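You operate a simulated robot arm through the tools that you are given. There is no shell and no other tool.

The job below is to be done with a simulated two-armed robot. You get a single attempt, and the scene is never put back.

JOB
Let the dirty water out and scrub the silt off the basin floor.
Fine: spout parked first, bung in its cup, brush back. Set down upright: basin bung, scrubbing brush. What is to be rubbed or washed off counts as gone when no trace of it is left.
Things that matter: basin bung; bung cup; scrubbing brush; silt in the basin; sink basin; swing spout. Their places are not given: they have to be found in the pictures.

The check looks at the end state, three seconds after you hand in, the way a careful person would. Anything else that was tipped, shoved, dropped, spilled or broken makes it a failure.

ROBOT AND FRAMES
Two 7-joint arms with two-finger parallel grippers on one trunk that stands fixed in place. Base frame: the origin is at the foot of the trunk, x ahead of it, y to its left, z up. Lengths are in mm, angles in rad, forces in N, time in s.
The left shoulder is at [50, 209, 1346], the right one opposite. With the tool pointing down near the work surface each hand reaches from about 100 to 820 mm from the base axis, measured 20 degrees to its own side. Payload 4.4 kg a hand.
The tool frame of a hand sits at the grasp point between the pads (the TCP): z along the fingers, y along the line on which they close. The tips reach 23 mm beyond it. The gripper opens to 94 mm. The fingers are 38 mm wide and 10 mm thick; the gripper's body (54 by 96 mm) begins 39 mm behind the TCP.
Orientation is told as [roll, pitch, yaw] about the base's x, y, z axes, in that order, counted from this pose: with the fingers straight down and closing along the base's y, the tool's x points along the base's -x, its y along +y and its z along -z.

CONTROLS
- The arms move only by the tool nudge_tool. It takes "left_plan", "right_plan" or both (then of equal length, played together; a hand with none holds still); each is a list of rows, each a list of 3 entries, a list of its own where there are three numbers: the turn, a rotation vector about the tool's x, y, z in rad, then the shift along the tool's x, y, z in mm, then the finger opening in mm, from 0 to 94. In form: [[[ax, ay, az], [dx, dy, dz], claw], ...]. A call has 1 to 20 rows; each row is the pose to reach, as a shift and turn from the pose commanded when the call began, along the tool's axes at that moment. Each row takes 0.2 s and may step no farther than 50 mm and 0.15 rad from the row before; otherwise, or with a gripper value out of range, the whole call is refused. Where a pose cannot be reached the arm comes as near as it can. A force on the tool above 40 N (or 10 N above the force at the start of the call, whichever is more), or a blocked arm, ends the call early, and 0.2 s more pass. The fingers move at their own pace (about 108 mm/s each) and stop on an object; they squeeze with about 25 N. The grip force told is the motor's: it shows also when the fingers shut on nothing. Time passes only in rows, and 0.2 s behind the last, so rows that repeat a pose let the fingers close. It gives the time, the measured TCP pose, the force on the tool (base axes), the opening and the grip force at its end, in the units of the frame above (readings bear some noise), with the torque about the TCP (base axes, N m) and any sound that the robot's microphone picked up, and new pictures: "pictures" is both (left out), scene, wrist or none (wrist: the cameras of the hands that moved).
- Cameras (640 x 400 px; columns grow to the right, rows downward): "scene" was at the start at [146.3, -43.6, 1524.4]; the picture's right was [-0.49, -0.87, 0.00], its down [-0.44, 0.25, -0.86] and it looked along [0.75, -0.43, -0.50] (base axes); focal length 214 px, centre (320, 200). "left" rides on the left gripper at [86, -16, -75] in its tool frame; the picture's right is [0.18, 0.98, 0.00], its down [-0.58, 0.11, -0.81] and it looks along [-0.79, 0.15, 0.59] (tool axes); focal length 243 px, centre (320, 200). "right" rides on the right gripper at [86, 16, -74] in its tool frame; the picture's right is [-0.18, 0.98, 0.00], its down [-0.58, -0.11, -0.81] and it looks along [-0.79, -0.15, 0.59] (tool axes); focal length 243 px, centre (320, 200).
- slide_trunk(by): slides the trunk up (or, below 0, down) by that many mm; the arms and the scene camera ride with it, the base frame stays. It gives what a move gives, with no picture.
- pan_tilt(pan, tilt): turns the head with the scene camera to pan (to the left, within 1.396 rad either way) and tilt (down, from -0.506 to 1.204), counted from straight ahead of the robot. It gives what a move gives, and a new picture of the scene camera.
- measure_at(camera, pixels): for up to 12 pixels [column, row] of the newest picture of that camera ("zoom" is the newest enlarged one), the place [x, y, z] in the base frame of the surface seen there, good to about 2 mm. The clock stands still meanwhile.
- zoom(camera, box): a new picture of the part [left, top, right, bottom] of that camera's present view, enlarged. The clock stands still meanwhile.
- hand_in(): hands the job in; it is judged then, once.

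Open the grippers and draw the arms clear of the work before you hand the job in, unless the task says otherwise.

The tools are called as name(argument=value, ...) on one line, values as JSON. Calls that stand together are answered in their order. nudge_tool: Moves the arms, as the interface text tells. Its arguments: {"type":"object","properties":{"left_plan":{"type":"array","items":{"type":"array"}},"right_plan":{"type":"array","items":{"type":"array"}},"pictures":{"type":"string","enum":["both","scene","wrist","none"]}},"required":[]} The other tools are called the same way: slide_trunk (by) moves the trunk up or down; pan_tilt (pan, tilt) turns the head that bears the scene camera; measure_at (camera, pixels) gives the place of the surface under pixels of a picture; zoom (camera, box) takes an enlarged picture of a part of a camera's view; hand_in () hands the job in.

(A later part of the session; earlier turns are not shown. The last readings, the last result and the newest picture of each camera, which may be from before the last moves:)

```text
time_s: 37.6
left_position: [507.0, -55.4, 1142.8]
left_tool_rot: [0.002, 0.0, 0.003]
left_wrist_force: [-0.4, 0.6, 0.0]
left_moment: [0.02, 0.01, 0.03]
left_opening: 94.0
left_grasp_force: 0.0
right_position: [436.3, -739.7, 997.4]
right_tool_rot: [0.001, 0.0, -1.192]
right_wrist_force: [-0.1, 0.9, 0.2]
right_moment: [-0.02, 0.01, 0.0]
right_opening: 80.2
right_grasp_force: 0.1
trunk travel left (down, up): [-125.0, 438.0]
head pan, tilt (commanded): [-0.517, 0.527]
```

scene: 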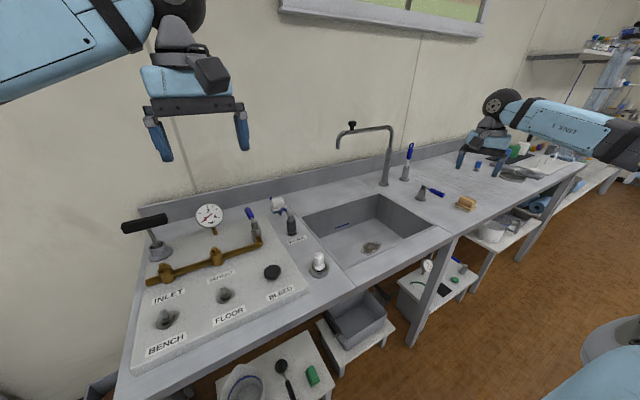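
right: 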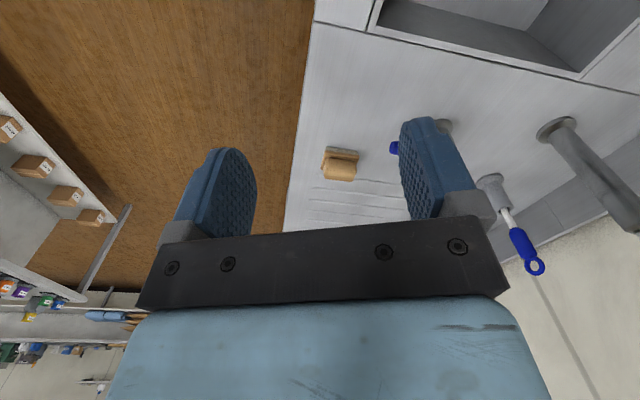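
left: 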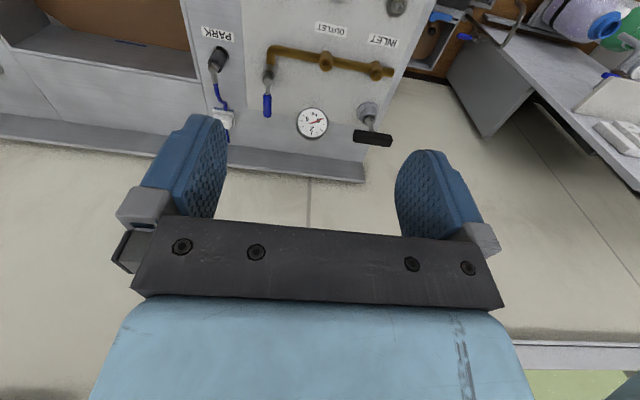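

Now I test how far out the hand gets tool-down toward the brush at this height.

nudge_tool(right_plan=[[[0, 0, 0], [-40, -1, 0], 80], [[0, 0, 0], [-80, -2, 0], 80], [[0, 0, 0], [-120, -3, 0], 80], [[0, 0, 0], [-160, -4, 0], 80]])

```text
time_s: 38.6
left_position: [508.4, -55.6, 1140.4]
left_tool_rot: [-0.002, 0.0, 0.001]
left_wrist_force: [0.1, 0.7, -0.3]
left_moment: [0.01, 0.0, 0.0]
left_opening: 94.0
left_grasp_force: 0.1
right_position: [488.9, -890.7, 995.3]
right_tool_rot: [0.0, 0.002, -1.189]
right_wrist_force: [0.5, -0.3, -0.9]
right_moment: [-0.02, -0.01, -0.03]
right_opening: 79.9
right_grasp_force: 0.0
trunk travel left (down, up): [-125.0, 438.0]
head pan, tilt (commanded): [-0.517, 0.527]
```

scene: 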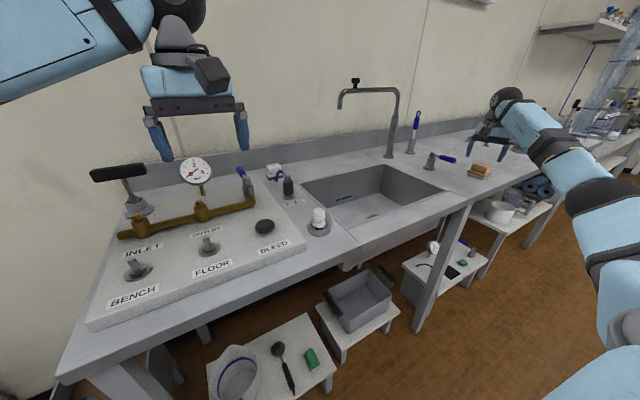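
right: 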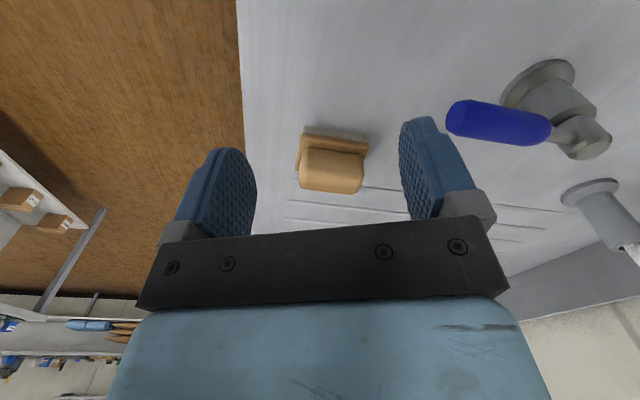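

The reach is larger than feared: (489,-891,995) tool-down. I continue toward (517,-964).

nudge_tool(right_plan=[[[0, 0, 0], [-26, -1, 0], 80], [[0, 0, 0], [-52, -2, 0], 80], [[0, 0, 0], [-78, -2, 0], 80]])

```text
time_s: 39.5
left_position: [506.8, -55.1, 1142.8]
left_tool_rot: [0.0, 0.001, 0.0]
left_wrist_force: [0.3, -0.4, 0.9]
left_moment: [-0.01, -0.05, -0.04]
left_opening: 93.8
left_grasp_force: 0.1
right_position: [511.7, -953.9, 996.6]
right_tool_rot: [0.002, -0.003, -1.191]
right_wrist_force: [0.4, -0.7, 0.2]
right_moment: [0.04, 0.01, 0.01]
right_opening: 79.9
right_grasp_force: 0.1
right hand out of reach, approached as far as the arm can: row 3
trunk travel left (down, up): [-125.0, 438.0]
head pan, tilt (commanded): [-0.517, 0.527]
```

scene: 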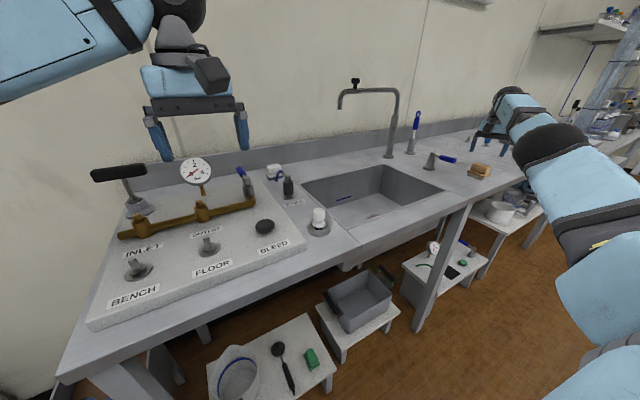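
right: 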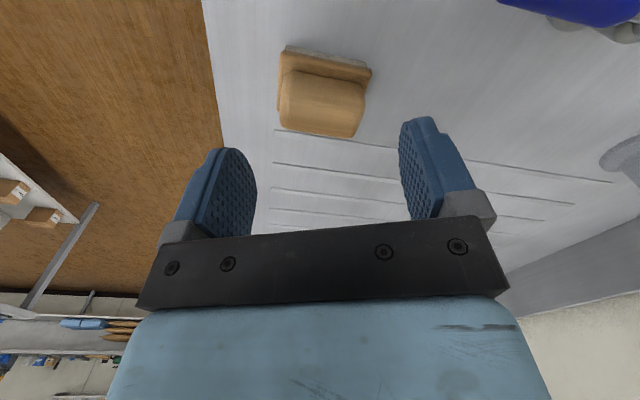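

Reached (512,-954,997), only ~10 mm short with the tool vertical. I now turn the yaw to −90° so the fingers close along the brush's long axis (x).

nudge_tool(right_plan=[[[0, 0, 0.13], [0, 0, 0], 80], [[0, 0, 0.26], [0, 0, 0], 80], [[0, 0, 0.38], [0, 3, 0], 80]], pictures="wrist")

```text
time_s: 40.2
left_position: [507.6, -55.7, 1141.8]
left_tool_rot: [-0.002, 0.001, 0.001]
left_wrist_force: [-0.2, -0.1, 0.7]
left_moment: [-0.01, 0.02, 0.02]
left_opening: 93.9
left_grasp_force: 0.0
right_position: [514.8, -951.9, 996.9]
right_tool_rot: [0.0, -0.001, -1.571]
right_wrist_force: [0.3, 0.6, -0.1]
right_moment: [0.02, 0.02, 0.03]
right_opening: 79.8
right_grasp_force: 0.0
trunk travel left (down, up): [-125.0, 438.0]
head pan, tilt (commanded): [-0.517, 0.527]
```

right: 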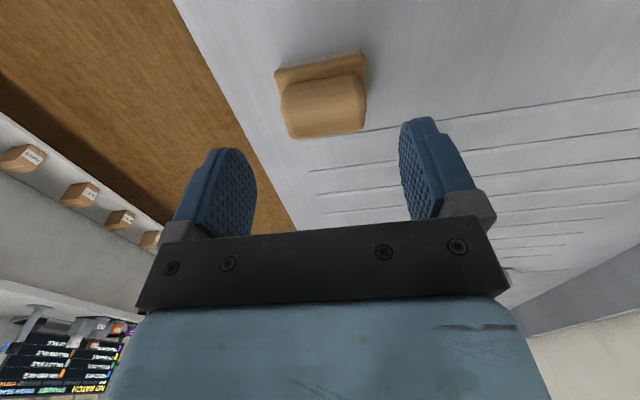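

Yaw −90° reached at (515,-952,997). I measure the brush from this view.

zoom(camera="right", box=[260, 40, 380, 150])

measure_at(camera="zoom", pixels=[[130, 260], [500, 215], [150, 420], [480, 370], [115, 170], [480, 65], [330, 320], [300, 170], [130, 330], [510, 280]])

```text
3.64 times, centred on (320, 95) of right
```

zoom: 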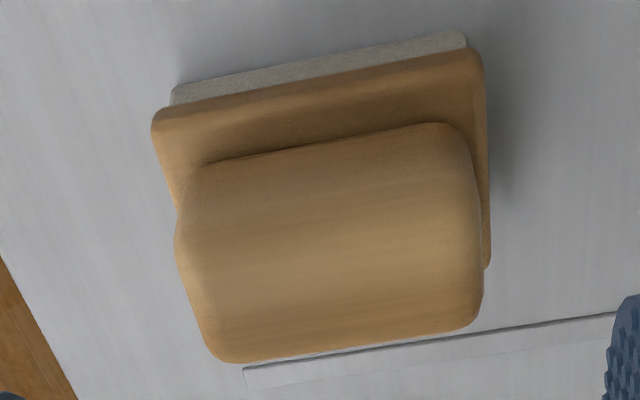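

```text
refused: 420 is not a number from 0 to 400
```

I repeat the measurement with pixels inside the picture.

measure_at(camera="zoom", pixels=[[185, 240], [475, 220], [225, 350], [465, 322], [158, 122], [478, 58], [330, 260], [330, 150], [330, 345], [485, 255], [200, 180], [455, 135]])

```text
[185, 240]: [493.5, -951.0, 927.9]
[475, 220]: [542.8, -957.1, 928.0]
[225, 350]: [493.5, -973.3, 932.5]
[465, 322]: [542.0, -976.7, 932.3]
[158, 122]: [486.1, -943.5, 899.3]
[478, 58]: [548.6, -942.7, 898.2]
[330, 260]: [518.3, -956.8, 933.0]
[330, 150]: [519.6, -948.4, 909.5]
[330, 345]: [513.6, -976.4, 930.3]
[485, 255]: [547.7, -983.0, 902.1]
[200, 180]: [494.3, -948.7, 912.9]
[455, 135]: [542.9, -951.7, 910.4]
```

Grip block is x 491–544, y −981…−947, z 902–933. I descend over it to z≈945, y≈−959.

nudge_tool(right_plan=[[[0, 0, 0], [-3, 1, 18], 80], [[0, 0, 0], [-5, 2, 35], 80], [[0, 0, 0], [-7, 2.7, 52], 80]])

```text
time_s: 41.0
left_position: [508.3, -54.9, 1140.3]
left_tool_rot: [0.0, 0.001, 0.0]
left_wrist_force: [0.0, 1.2, -0.2]
left_moment: [0.0, 0.02, 0.02]
left_opening: 93.9
left_grasp_force: 0.0
right_position: [516.9, -956.6, 943.6]
right_tool_rot: [0.0, 0.001, -1.573]
right_wrist_force: [0.8, -0.6, -0.8]
right_moment: [-0.03, 0.0, -0.01]
right_opening: 80.2
right_grasp_force: 0.0
right hand out of reach, approached as far as the arm can: row 3
trunk travel left (down, up): [-125.0, 438.0]
head pan, tilt (commanded): [-0.517, 0.527]
```

scene: 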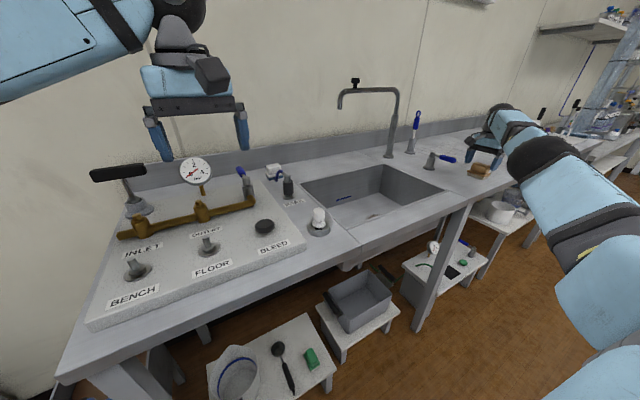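
right: 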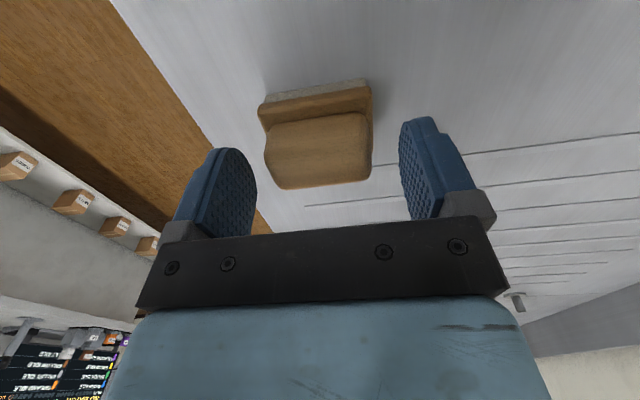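

Fingers straddle the block symmetrically. I descend to z≈928 and close.

nudge_tool(right_plan=[[[0, 0, 0], [-1, 0, 8], 80], [[0, 0, 0], [-2, 0.5, 15.5], 80], [[0, 0, 0], [-2, 0.5, 15.5], 65], [[0, 0, 0], [-2, 0.5, 15.5], 50], [[0, 0, 0], [-2, 0.5, 15.5], 40], [[0, 0, 0], [-2, 0.5, 15.5], 40]])

```text
time_s: 42.5
left_position: [507.4, -54.3, 1141.7]
left_tool_rot: [0.0, 0.0, -0.002]
left_wrist_force: [-0.4, 0.5, -0.5]
left_moment: [-0.02, 0.0, 0.0]
left_opening: 94.1
left_grasp_force: 0.0
right_position: [516.5, -958.0, 931.7]
right_tool_rot: [0.002, 0.0, -1.571]
right_wrist_force: [0.0, -1.4, 1.3]
right_moment: [-0.05, -0.14, -0.04]
right_opening: 56.6
right_grasp_force: 24.6
trunk travel left (down, up): [-125.0, 438.0]
head pan, tilt (commanded): [-0.517, 0.527]
```

scene: 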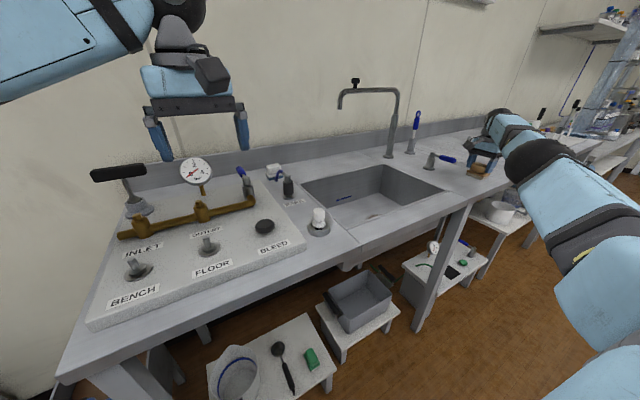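
right: 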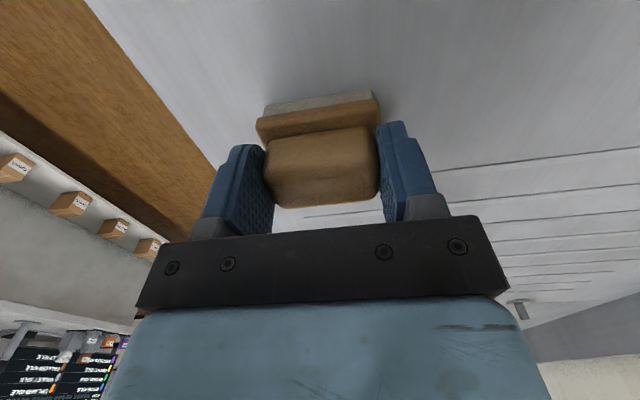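

Gripped (56.6 mm, 25 N); home pose is TCP (516.5,-958,931.7), yaw −90°. I lift it, drawing slightly toward the robot as it rises.

nudge_tool(right_plan=[[[0, 0, 0], [0, 0, -8], 40], [[0, 0, 0], [3, 0, -20], 40], [[0, 0, 0], [10, 0, -40], 40], [[0, 0, 0], [25, 0, -65], 40], [[0, 0, 0], [50, 0, -95], 40], [[0, 0, 0], [80, 0, -110], 40]])

```text
time_s: 43.9
left_position: [508.4, -56.1, 1142.3]
left_tool_rot: [-0.001, -0.001, 0.001]
left_wrist_force: [1.3, 0.4, -0.3]
left_moment: [0.04, 0.02, -0.01]
left_opening: 94.1
left_grasp_force: 0.0
right_position: [515.5, -880.3, 1040.4]
right_tool_rot: [-0.001, 0.001, -1.573]
right_wrist_force: [1.3, -0.6, -1.7]
right_moment: [-0.01, 0.0, 0.01]
right_opening: 56.6
right_grasp_force: 24.7
trunk travel left (down, up): [-125.0, 438.0]
head pan, tilt (commanded): [-0.517, 0.527]
```

scene: 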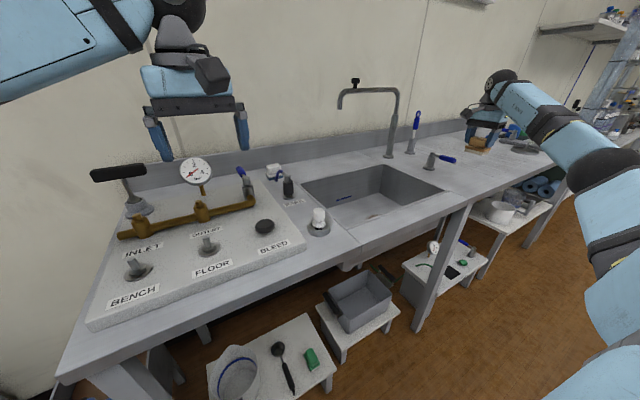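
right: 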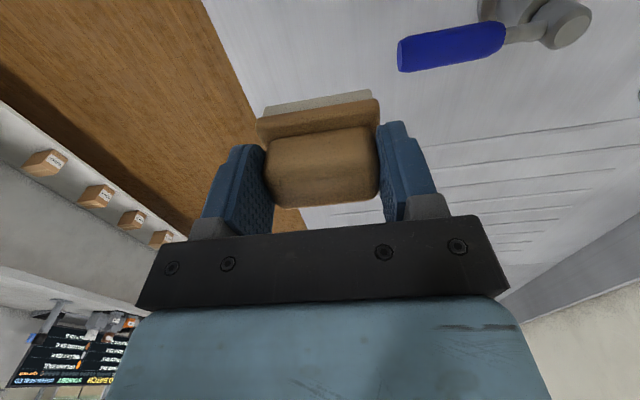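

Brush is held level. I carry it across at z≈1040 (above the lever at z≈957) to over the silt, about (640,-600).

nudge_tool(right_plan=[[[0, 0, 0], [40, 5, -10], 40], [[0, 0, 0], [80, 20, -15], 40], [[0, 0, 0], [120, 40, -15], 40], [[0, 0, 0], [160, 60, -15], 40], [[0, 0, 0], [200, 80, -15], 40], [[0, 0, 0], [240, 103, -15], 40], [[0, 0, 0], [280, 125, -15], 40]])

```text
time_s: 45.5
left_position: [508.4, -54.6, 1141.0]
left_tool_rot: [0.001, 0.0, 0.001]
left_wrist_force: [0.4, -0.7, 0.6]
left_moment: [-0.04, -0.05, 0.01]
left_opening: 94.0
left_grasp_force: 0.0
right_position: [642.1, -597.9, 1057.9]
right_tool_rot: [-0.001, 0.0, -1.571]
right_wrist_force: [0.1, 0.7, -0.4]
right_moment: [-0.03, 0.03, 0.01]
right_opening: 56.7
right_grasp_force: 25.4
trunk travel left (down, up): [-125.0, 438.0]
head pan, tilt (commanded): [-0.517, 0.527]
```

scene: 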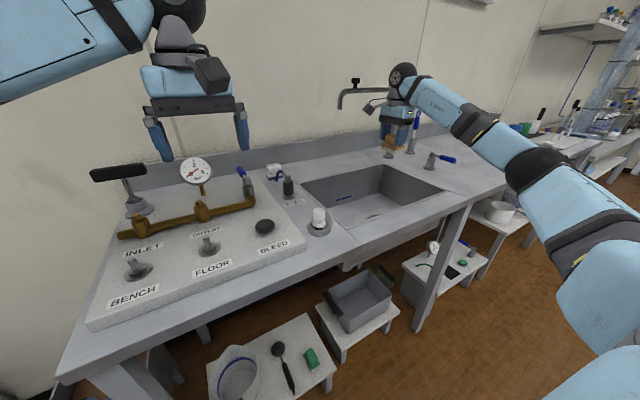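
right: 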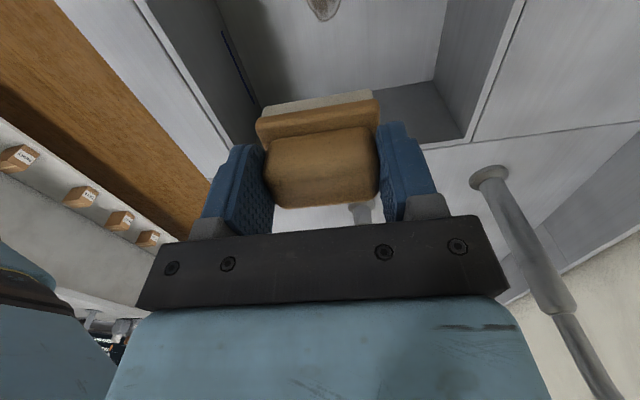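

Held over the basin at (642,-598,1058). I raise the trunk 170 mm so the forearm stays clear of the basin's front ledge when I go down.

slide_trunk(by=170)

```text
time_s: 47.4
left_position: [508.2, -56.3, 1311.6]
left_tool_rot: [-0.001, -0.001, 0.0]
left_wrist_force: [-0.3, -0.2, 0.0]
left_moment: [-0.01, -0.01, 0.0]
left_opening: 94.2
left_grasp_force: 0.0
right_position: [643.0, -599.1, 1227.3]
right_tool_rot: [-0.001, 0.002, -1.572]
right_wrist_force: [0.1, 0.3, -1.0]
right_moment: [0.01, -0.01, -0.01]
right_opening: 56.5
right_grasp_force: 25.2
trunk travel left (down, up): [-295.0, 268.0]
head pan, tilt (commanded): [-0.517, 0.527]
```

I descend vertically to z≈870 inside the basin opening.

nudge_tool(right_plan=[[[0, 0, 0], [0, 0, 45], 40], [[0, 0, 0], [0, 0, 90], 40], [[0, 0, 0], [0, 0, 135], 40], [[0, 0, 0], [0, 0, 180], 40], [[0, 0, 0], [0, 0, 225], 40], [[0, 0, 0], [0, 0, 270], 40], [[0, 0, 0], [0, -1, 315], 40], [[0, 0, 0], [0, -2, 357], 40]])

```text
time_s: 49.2
left_position: [507.9, -55.4, 1311.1]
left_tool_rot: [0.001, 0.002, -0.001]
left_wrist_force: [-0.2, -0.1, -0.2]
left_moment: [0.02, 0.02, 0.01]
left_opening: 93.9
left_grasp_force: 0.1
right_position: [641.7, -596.2, 869.7]
right_tool_rot: [0.001, 0.003, -1.57]
right_wrist_force: [0.2, 0.9, -0.4]
right_moment: [-0.01, -0.01, 0.0]
right_opening: 56.5
right_grasp_force: 25.1
trunk travel left (down, up): [-295.0, 268.0]
head pan, tilt (commanded): [-0.517, 0.527]
```

scene: 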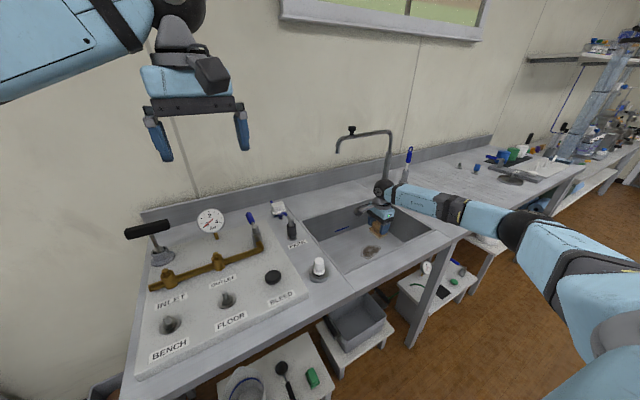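
right: 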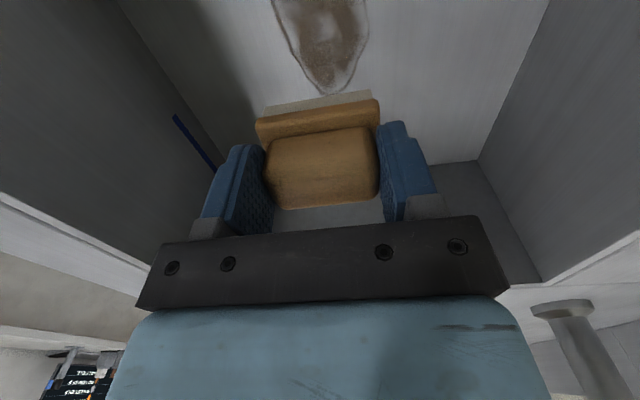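

Brush is over the right end of the silt. I lower to just above the floor, then in small steps to contact.

nudge_tool(right_plan=[[[0, 0, 0], [0, 0, 30], 40], [[0, 0, 0], [0, 0, 60], 40], [[0, 0, 0], [0, 0, 78], 40], [[0, 0, 0], [0, 0, 82], 40], [[0, 0, 0], [0, 0, 84], 40], [[0, 0, 0], [0, 0, 86], 40]])

```text
time_s: 50.6
left_position: [509.1, -56.3, 1312.2]
left_tool_rot: [0.001, -0.001, -0.001]
left_wrist_force: [-0.5, -0.4, 0.4]
left_moment: [-0.02, 0.01, -0.02]
left_opening: 94.0
left_grasp_force: 0.1
right_position: [639.6, -597.8, 784.6]
right_tool_rot: [0.0, 0.001, -1.573]
right_wrist_force: [0.4, -0.2, -0.8]
right_moment: [0.01, 0.02, -0.01]
right_opening: 56.4
right_grasp_force: 25.4
trunk travel left (down, up): [-295.0, 268.0]
head pan, tilt (commanded): [-0.517, 0.527]
```

scene: 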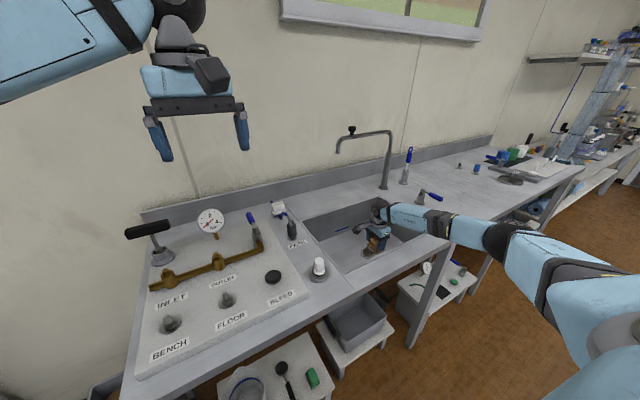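
right: 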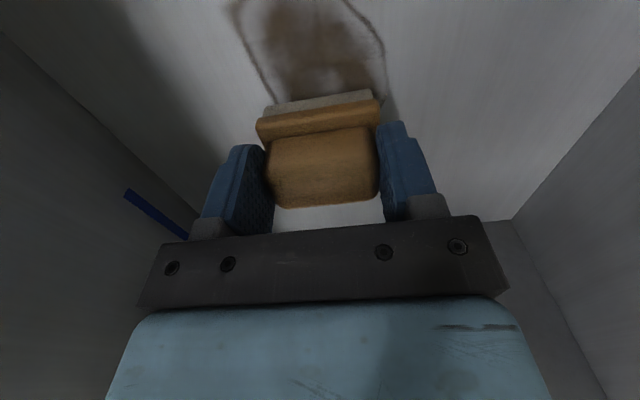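

No contact force yet at z 784.6. I go down 1 mm at a time.

nudge_tool(right_plan=[[[0, 0, 0], [0, 0, 1], 40], [[0, 0, 0], [0, 0, 2], 40], [[0, 0, 0], [0, 0, 3], 40], [[0, 0, 0], [0, 0, 3], 40]], pictures="none")

```text
time_s: 51.6
left_position: [507.3, -54.5, 1311.7]
left_tool_rot: [-0.001, 0.0, 0.001]
left_wrist_force: [0.5, 0.1, -0.3]
left_moment: [-0.04, 0.04, 0.03]
left_opening: 94.2
left_grasp_force: 0.1
right_position: [639.9, -598.8, 780.6]
right_tool_rot: [0.002, 0.0, -1.57]
right_wrist_force: [-0.8, -1.0, 2.0]
right_moment: [-0.07, 0.04, 0.0]
right_opening: 56.6
right_grasp_force: 24.8
trunk travel left (down, up): [-295.0, 268.0]
head pan, tilt (commanded): [-0.517, 0.527]
```

Light contact (2 N) at z≈780.6. I press ~1.5 mm more and sweep along y over the full length of the patch and back.

nudge_tool(right_plan=[[[0, 0, 0], [0, 0, 1.5], 40], [[0, 0, 0], [-14, 0, 1.5], 40], [[0, 0, 0], [-28, 0, 1.5], 40], [[0, 0, 0], [-40, 0, 1.5], 40], [[0, 0, 0], [-20, 0, 1.5], 40], [[0, 0, 0], [0, 0, 1.5], 40], [[0, 0, 0], [20, 0, 1.5], 40], [[0, 0, 0], [40, 0, 1.5], 40], [[0, 0, 0], [60, 0, 1.5], 40], [[0, 0, 0], [80, 0, 1.5], 40], [[0, 0, 0], [100, 0, 1.5], 40], [[0, 0, 0], [80, 0, 1.5], 40], [[0, 0, 0], [60, 0, 1.5], 40], [[0, 0, 0], [40, 0, 1.5], 40], [[0, 0, 0], [20, 0, 1.5], 40], [[0, 0, 0], [0, 0, 1.5], 40], [[0, 0, 0], [-20, 0, 1.5], 40], [[0, 0, 0], [-40, 0, 1.5], 40]])

```text
time_s: 55.4
left_position: [507.0, -54.4, 1311.6]
left_tool_rot: [-0.002, -0.001, 0.002]
left_wrist_force: [0.6, -1.0, 0.3]
left_moment: [-0.02, -0.02, -0.01]
left_opening: 93.8
left_grasp_force: 0.1
right_position: [639.0, -636.5, 780.7]
right_tool_rot: [0.002, 0.0, -1.571]
right_wrist_force: [0.0, 4.8, 11.5]
right_moment: [0.16, 0.14, -0.11]
right_opening: 56.7
right_grasp_force: 25.5
trunk travel left (down, up): [-295.0, 268.0]
head pan, tilt (commanded): [-0.517, 0.527]
```

scene: 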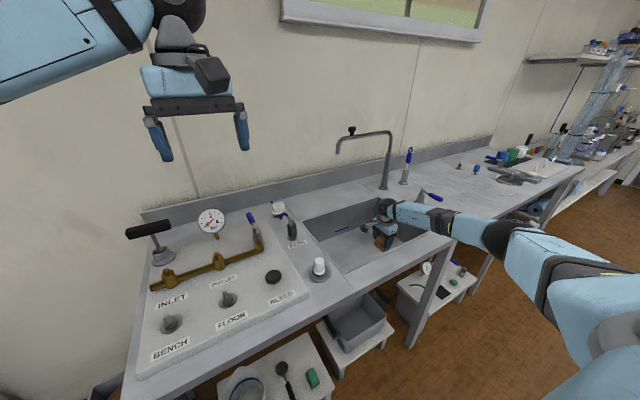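
right: 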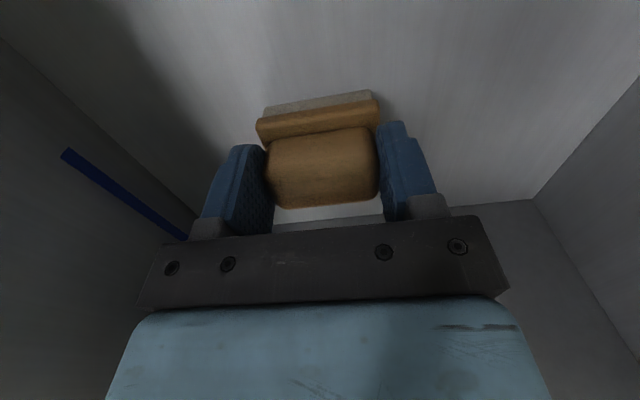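

The swept area looks clean. I make extra passes offset ±12 mm in x for margin.

nudge_tool(right_plan=[[[0, 0, 0], [0, 12, 0], 40], [[0, 0, 0], [25, 12, 0], 40], [[0, 0, 0], [50, 12, 0], 40], [[0, 0, 0], [75, 12, 0], 40], [[0, 0, 0], [100, 12, 0], 40], [[0, 0, 0], [125, 12, 0], 40], [[0, 0, 0], [140, 12, 0], 40], [[0, 0, 0], [140, 0, 0], 40], [[0, 0, 0], [140, -12, 0], 40], [[0, 0, 0], [115, -12, 0], 40], [[0, 0, 0], [90, -12, 0], 40], [[0, 0, 0], [65, -12, 0], 40], [[0, 0, 0], [40, -12, 0], 40], [[0, 0, 0], [15, -12, 0], 40], [[0, 0, 0], [-5, -12, 0], 40]], pictures="none")

```text
time_s: 58.6
left_position: [506.4, -53.1, 1312.7]
left_tool_rot: [-0.002, -0.002, 0.0]
left_wrist_force: [-0.7, 1.0, 0.4]
left_moment: [-0.04, 0.0, 0.02]
left_opening: 93.8
left_grasp_force: 0.0
right_position: [626.8, -640.4, 780.9]
right_tool_rot: [0.004, -0.001, -1.572]
right_wrist_force: [-2.0, 7.0, 17.9]
right_moment: [0.28, 0.06, -0.1]
right_opening: 56.7
right_grasp_force: 24.7
trunk travel left (down, up): [-295.0, 268.0]
head pan, tilt (commanded): [-0.517, 0.527]
```

Now I lift the brush well above the rim to inspect the floor.

nudge_tool(right_plan=[[[0, 0, 0], [0, 0, -15], 40], [[0, 0, 0], [0, 0, -50], 40], [[0, 0, 0], [0, 0, -95], 40], [[0, 0, 0], [0, 0, -140], 40], [[0, 0, 0], [0, 0, -185], 40], [[0, 0, 0], [0, 0, -230], 40], [[0, 0, 0], [0, 0, -275], 40]])

zoom(camera="scene", box=[300, 180, 440, 280])

zoom(camera="scene", box=[345, 230, 405, 270])

```text
time_s: 60.2
left_position: [507.6, -53.7, 1311.3]
left_tool_rot: [-0.001, 0.0, 0.001]
left_wrist_force: [-0.9, 1.0, -0.8]
left_moment: [-0.02, 0.01, 0.0]
left_opening: 93.9
left_grasp_force: 0.0
right_position: [628.7, -642.2, 1057.0]
right_tool_rot: [-0.001, 0.001, -1.572]
right_wrist_force: [0.2, 0.3, -0.9]
right_moment: [0.01, -0.02, -0.01]
right_opening: 56.4
right_grasp_force: 24.9
trunk travel left (down, up): [-295.0, 268.0]
head pan, tilt (commanded): [-0.517, 0.527]
```

scene: 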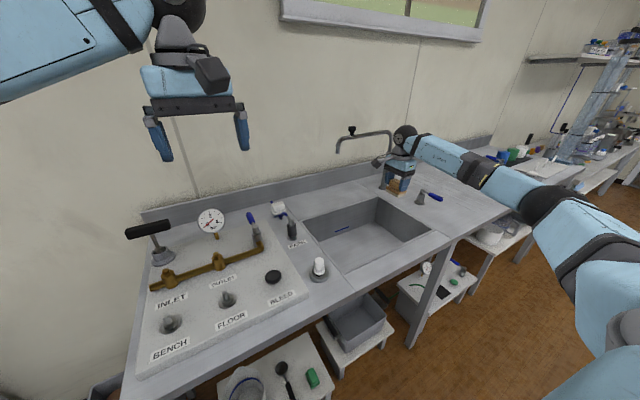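
right: 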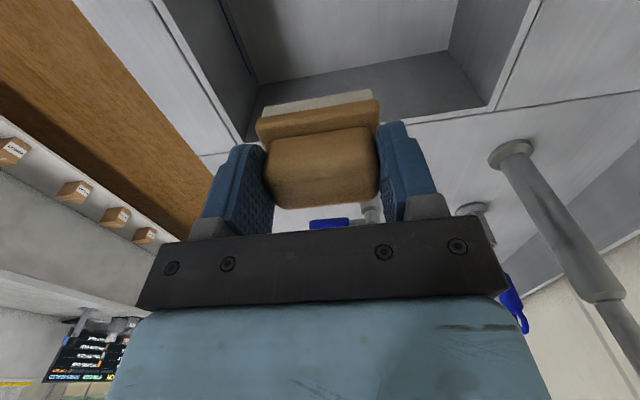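

```text
4.00 times, centred on (370, 230) of scene
```

zoom: 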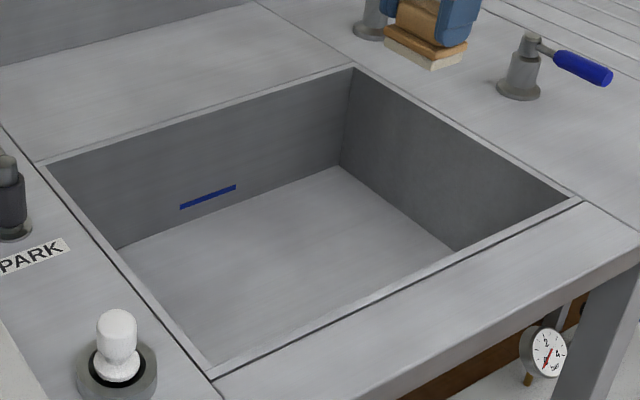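

```text
10.00 times, centred on (375, 250) of scene
```

zoom: 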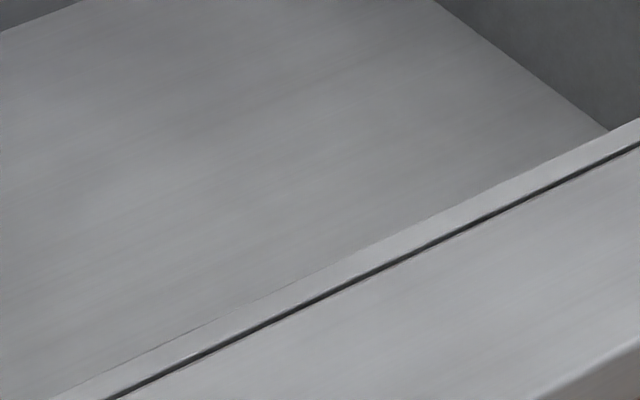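

The floor is clean with no trace of the patch. To return the brush I first raise the hand 170 mm, then lower the trunk 170 mm as before.

nudge_tool(right_plan=[[[0, 0, 0], [0, 0, -42], 40], [[0, 0, 0], [0, 0, -85], 40], [[0, 0, 0], [0, 0, -128], 40], [[0, 0, 0], [0, 0, -170], 40]], pictures="wrist")

slide_trunk(by=-170)

```text
time_s: 61.2
left_position: [506.7, -53.7, 1311.8]
left_tool_rot: [0.0, -0.001, -0.001]
left_wrist_force: [0.1, 0.0, 0.3]
left_moment: [0.0, -0.01, 0.0]
left_opening: 94.1
left_grasp_force: 0.1
right_position: [624.9, -642.7, 1227.6]
right_tool_rot: [0.002, 0.002, -1.574]
right_wrist_force: [-0.3, -0.3, 0.3]
right_moment: [-0.02, -0.01, -0.01]
right_opening: 56.7
right_grasp_force: 24.9
trunk travel left (down, up): [-295.0, 268.0]
head pan, tilt (commanded): [-0.517, 0.527]
```

right: 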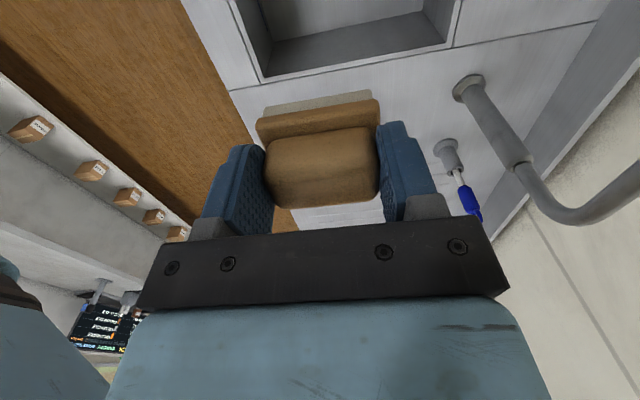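

```text
time_s: 63.1
left_position: [507.3, -55.4, 1141.4]
left_tool_rot: [-0.001, 0.0, -0.001]
left_wrist_force: [-0.3, 1.5, -0.4]
left_moment: [0.0, 0.0, 0.0]
left_opening: 94.1
left_grasp_force: 0.2
right_position: [623.8, -643.7, 1055.1]
right_tool_rot: [0.003, 0.0, -1.572]
right_wrist_force: [-0.5, 0.1, -0.6]
right_moment: [0.0, 0.03, 0.02]
right_opening: 56.8
right_grasp_force: 24.8
trunk travel left (down, up): [-125.0, 438.0]
head pan, tilt (commanded): [-0.517, 0.527]
```

Now I carry the brush back over to (516,-880) at z≈1050, clear above the lever.

nudge_tool(right_plan=[[[0, 0, 0], [-40, -18, 0], 40], [[0, 0, 0], [-80, -36, 0], 40], [[0, 0, 0], [-120, -54, 0], 40], [[0, 0, 0], [-160, -72, 2], 40], [[0, 0, 0], [-200, -90, 5], 40], [[0, 0, 0], [-236, -108, 10], 40]], pictures="wrist")

```text
time_s: 64.5
left_position: [509.4, -55.2, 1141.1]
left_tool_rot: [0.002, 0.001, -0.001]
left_wrist_force: [-0.3, 0.2, -0.1]
left_moment: [0.03, -0.03, 0.01]
left_opening: 94.0
left_grasp_force: 0.1
right_position: [516.9, -880.1, 1044.9]
right_tool_rot: [-0.001, 0.003, -1.572]
right_wrist_force: [-0.9, 0.1, -1.5]
right_moment: [0.0, -0.03, -0.02]
right_opening: 56.5
right_grasp_force: 24.5
trunk travel left (down, up): [-125.0, 438.0]
head pan, tilt (commanded): [-0.517, 0.527]
```

right: 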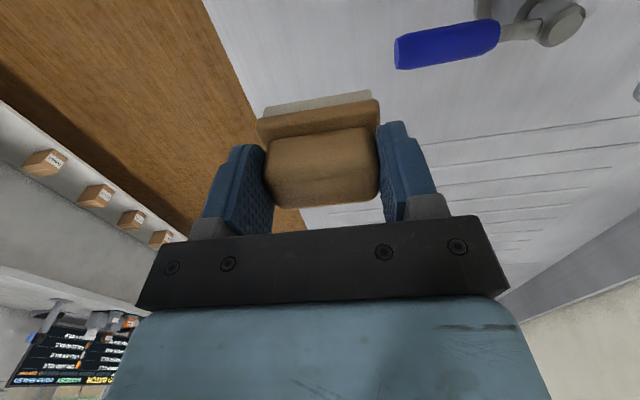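

Now the reverse of the lift path, down to a few mm above the home spot.

nudge_tool(right_plan=[[[0, 0, 0], [-30, 0, 15], 40], [[0, 0, 0], [-55, 0, 45], 40], [[0, 0, 0], [-69, 0, 72], 40], [[0, 0, 0], [-76, -0.3, 92], 40], [[0, 0, 0], [-78, -0.4, 104], 40]])

```text
time_s: 65.7
left_position: [507.9, -55.6, 1141.7]
left_tool_rot: [0.001, 0.001, 0.0]
left_wrist_force: [0.8, -0.3, 0.8]
left_moment: [0.01, 0.02, 0.02]
left_opening: 93.7
left_grasp_force: 0.2
right_position: [515.9, -957.2, 939.2]
right_tool_rot: [0.0, 0.003, -1.57]
right_wrist_force: [0.8, 0.4, -1.2]
right_moment: [0.01, 0.03, 0.01]
right_opening: 56.5
right_grasp_force: 24.7
trunk travel left (down, up): [-125.0, 438.0]
head pan, tilt (commanded): [-0.517, 0.527]
```

scene: 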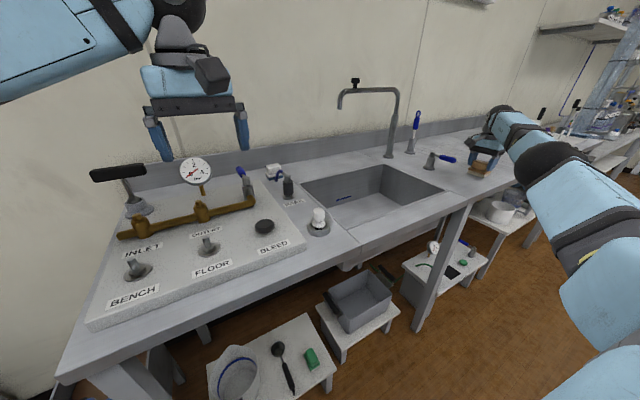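
right: 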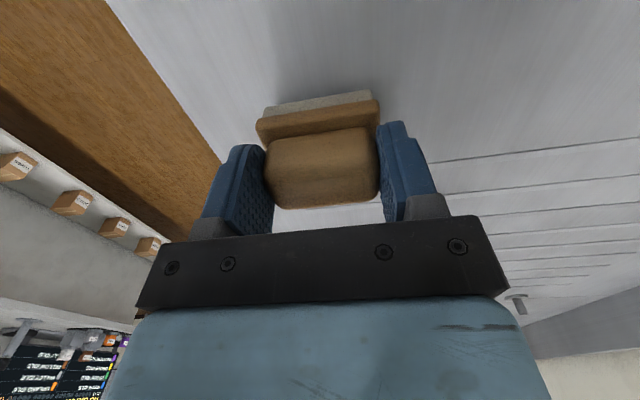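

I lower the last millimetres until contact shows.

nudge_tool(right_plan=[[[0, 0, 0], [0, 0.4, 2], 40], [[0, 0, 0], [0, 0.5, 4], 40], [[0, 0, 0], [-0.3, 0.6, 6], 40], [[0, 0, 0], [-0.5, 0.6, 8], 40], [[0, 0, 0], [-0.5, 0.6, 8], 40]], pictures="none")

```text
time_s: 66.9
left_position: [507.8, -54.9, 1142.5]
left_tool_rot: [0.001, 0.0, 0.0]
left_wrist_force: [0.1, 0.5, 0.1]
left_moment: [-0.03, 0.03, -0.01]
left_opening: 94.0
left_grasp_force: 0.0
right_position: [515.5, -957.6, 932.8]
right_tool_rot: [0.0, 0.001, -1.571]
right_wrist_force: [0.2, 0.1, -1.1]
right_moment: [0.01, 0.0, -0.04]
right_opening: 56.4
right_grasp_force: 25.0
trunk travel left (down, up): [-125.0, 438.0]
head pan, tilt (commanded): [-0.517, 0.527]
```

No contact yet at z 932.8; I lower a few more millimetres.

nudge_tool(right_plan=[[[0, 0, 0], [0, 0.5, 1], 40], [[0, 0, 0], [0, 0.5, 2], 40], [[0, 0, 0], [0, 0.5, 3], 40], [[0, 0, 0], [0, 0.5, 4], 40], [[0, 0, 0], [0, 0.5, 4], 40]], pictures="wrist")

```text
time_s: 68.1
left_position: [506.6, -54.7, 1142.5]
left_tool_rot: [0.001, -0.003, -0.001]
left_wrist_force: [-0.9, -0.8, -0.3]
left_moment: [0.02, 0.0, 0.0]
left_opening: 94.0
left_grasp_force: 0.2
right_position: [517.2, -957.4, 930.8]
right_tool_rot: [0.005, 0.002, -1.572]
right_wrist_force: [-0.7, -3.9, 10.1]
right_moment: [-0.36, 0.27, 0.0]
right_opening: 56.8
right_grasp_force: 25.0
trunk travel left (down, up): [-125.0, 438.0]
head pan, tilt (commanded): [-0.517, 0.527]
```

right: 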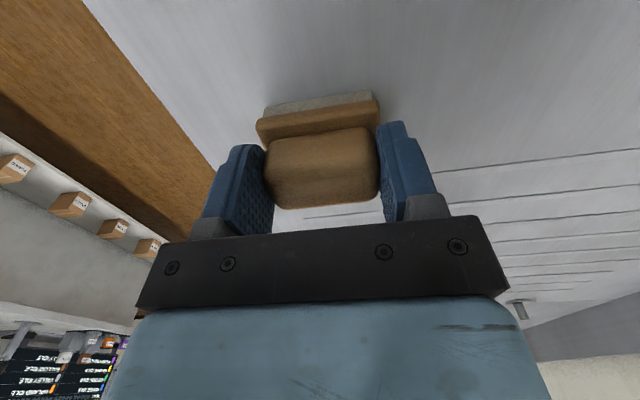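

Contact (10 N) at z 930.8. I relieve 1 mm, open to 80 and rise straight up, drawing toward the robot.

nudge_tool(right_plan=[[[0, 0, 0], [0, 0, -1.2], 40], [[0, 0, 0], [0, 0, -1.2], 62], [[0, 0, 0], [0, 0, -1.2], 80], [[0, 0, 0], [0, 0, -1.2], 84], [[0, 0, 0], [0, 0, -12], 84], [[0, 0, 0], [2, 0, -30], 84], [[0, 0, 0], [10, 0, -55], 84], [[0, 0, 0], [30, 0, -85], 84], [[0, 0, 0], [70, 0, -110], 84]])

zoom(camera="scene", box=[450, 140, 520, 190])

zoom(camera="right", box=[240, 0, 420, 120])

```text
time_s: 70.1
left_position: [507.2, -53.6, 1141.0]
left_tool_rot: [0.0, 0.0, 0.0]
left_wrist_force: [-1.4, -0.6, 0.5]
left_moment: [-0.02, 0.02, 0.0]
left_opening: 94.0
left_grasp_force: 0.1
right_position: [517.7, -885.2, 1038.2]
right_tool_rot: [0.0, 0.001, -1.574]
right_wrist_force: [0.8, 0.1, 0.7]
right_moment: [-0.01, 0.0, -0.01]
right_opening: 83.9
right_grasp_force: 0.1
trunk travel left (down, up): [-125.0, 438.0]
head pan, tilt (commanded): [-0.517, 0.527]
```

scene: 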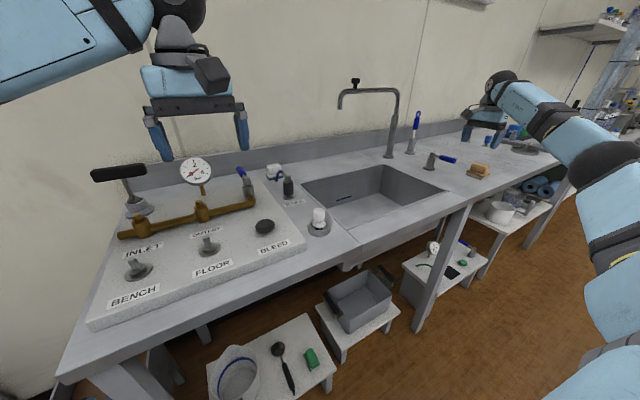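
right: 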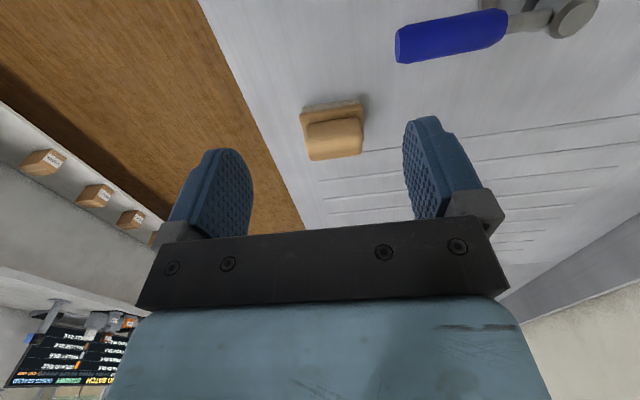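

```text
8.00 times, centred on (485, 165) of scene
```

zoom: 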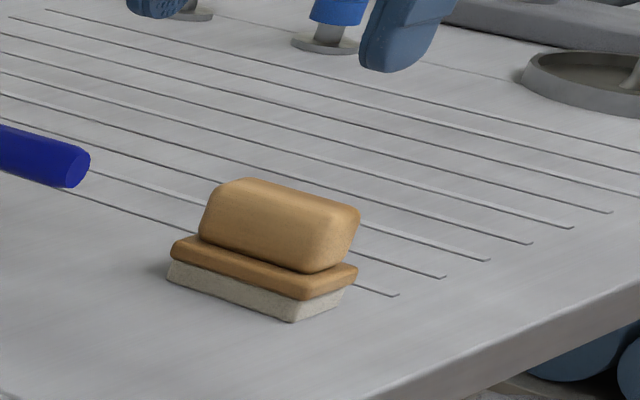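

```text
3.33 times, centred on (330, 60) of right
```

zoom: 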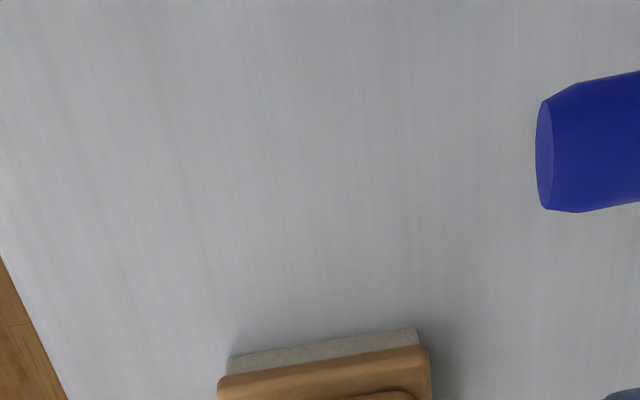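

The brush stands upright on its old spot. I now withdraw the right hand inward and up, unwinding the yaw.

nudge_tool(right_plan=[[[0, 0, -0.12], [35, -16, -15], 84], [[0, 0, -0.26], [70, -35, -30], 84], [[0, 0, -0.4], [105, -55, -45], 84], [[0, 0, -0.54], [145, -80, -60], 84]], pictures="none")

slide_trunk(by=300)

```text
time_s: 71.3
left_position: [508.1, -56.0, 1141.3]
left_tool_rot: [0.001, -0.001, 0.0]
left_wrist_force: [-0.6, -1.5, 0.1]
left_moment: [-0.03, -0.02, 0.02]
left_opening: 94.1
left_grasp_force: 0.1
right_position: [438.1, -738.0, 980.6]
right_tool_rot: [-0.252, 0.156, -1.04]
right_wrist_force: [0.4, 0.6, -0.5]
right_moment: [-0.04, 0.01, 0.0]
right_opening: 84.0
right_grasp_force: 0.0
trunk travel left (down, up): [-125.0, 438.0]
head pan, tilt (commanded): [-0.517, 0.527]
stopped in row 4 (right hand): the arm was blocked; the commanded pose is now the measured one
```

```text
time_s: 74.3
left_position: [507.5, -55.6, 1442.1]
left_tool_rot: [0.001, 0.001, 0.0]
left_wrist_force: [-0.3, -0.2, 0.4]
left_moment: [-0.02, 0.01, 0.02]
left_opening: 94.0
left_grasp_force: 0.2
right_position: [437.8, -737.8, 1280.1]
right_tool_rot: [-0.254, 0.157, -1.043]
right_wrist_force: [-0.1, 0.4, -0.3]
right_moment: [0.0, 0.0, 0.03]
right_opening: 84.0
right_grasp_force: 0.1
trunk travel left (down, up): [-425.0, 138.0]
head pan, tilt (commanded): [-0.517, 0.527]
```

The arm reported being blocked in the last row, so I take fresh pictures to check that nothing was disturbed.

nudge_tool(right_plan=[[[0, 0, 0], [0, 0, 0], 84]], pictures="both")

zoom(camera="scene", box=[360, 150, 560, 290])

zoom(camera="scene", box=[270, 200, 440, 320])

```text
time_s: 74.7
left_position: [507.8, -54.7, 1441.4]
left_tool_rot: [-0.001, -0.001, 0.0]
left_wrist_force: [0.3, -0.4, 0.4]
left_moment: [0.01, -0.01, -0.03]
left_opening: 94.2
left_grasp_force: 0.0
right_position: [438.0, -738.6, 1280.1]
right_tool_rot: [-0.254, 0.157, -1.041]
right_wrist_force: [0.3, 0.1, 0.9]
right_moment: [0.0, -0.04, 0.01]
right_opening: 83.9
right_grasp_force: 0.1
trunk travel left (down, up): [-425.0, 138.0]
head pan, tilt (commanded): [-0.517, 0.527]
```

scene: 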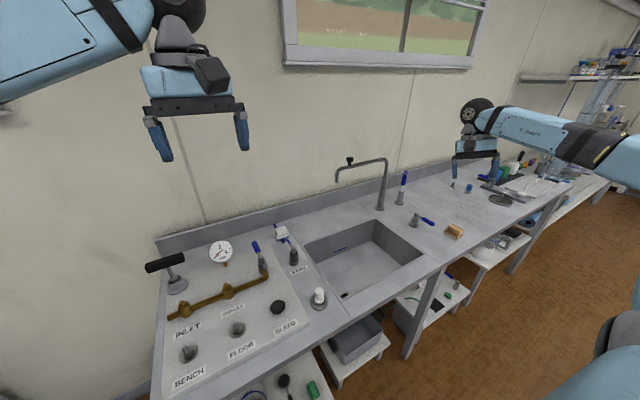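
right: 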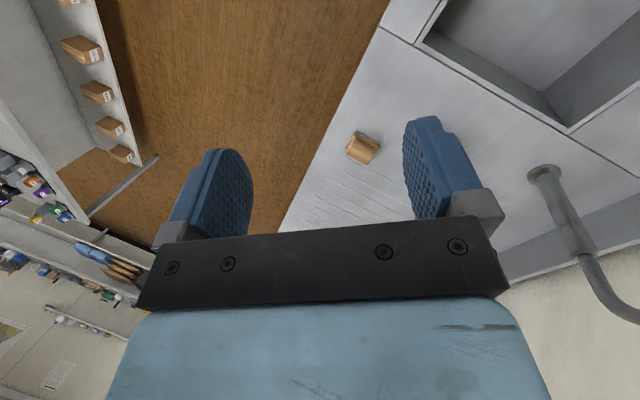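

```text
2.86 times, centred on (460, 220) of scene
```

zoom: 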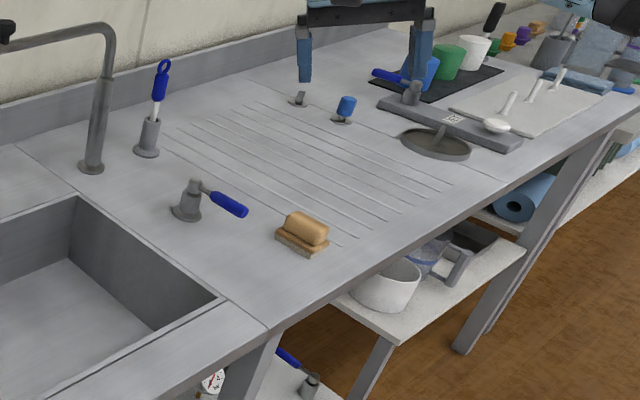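

```text
3.33 times, centred on (355, 260) of scene
```

zoom: 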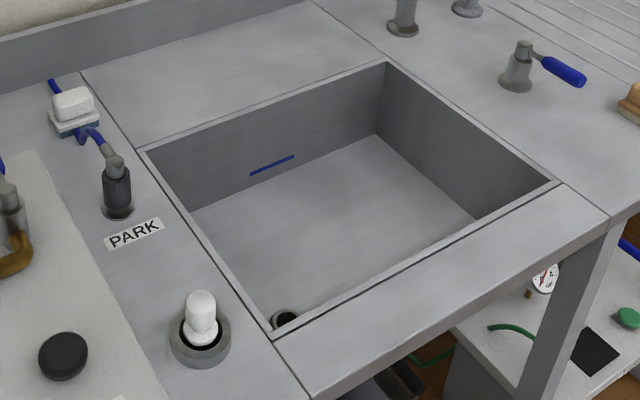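

All is in place: brush at (455,231), lever unchanged, bung upright, floor clean. I level the right hand and bring it back over the basin to inspect the near part of the floor from above.

nudge_tool(right_plan=[[[-0.085, -0.052, 0], [0, 0, 0], 84], [[-0.17, -0.105, 0], [0, 0, 0], 84], [[-0.254, -0.157, 0.02], [0, 0, 0], 84]], pictures="none")

```text
time_s: 75.5
left_position: [507.8, -55.5, 1441.8]
left_tool_rot: [-0.001, 0.002, 0.0]
left_wrist_force: [0.3, 0.3, -0.7]
left_moment: [0.03, -0.05, 0.02]
left_opening: 94.1
left_grasp_force: 0.1
right_position: [436.4, -737.7, 1280.9]
right_tool_rot: [0.001, -0.002, -1.041]
right_wrist_force: [-0.1, -0.1, -0.2]
right_moment: [0.03, -0.02, 0.01]
right_opening: 84.1
right_grasp_force: 0.0
trunk travel left (down, up): [-425.0, 138.0]
head pan, tilt (commanded): [-0.517, 0.527]
```

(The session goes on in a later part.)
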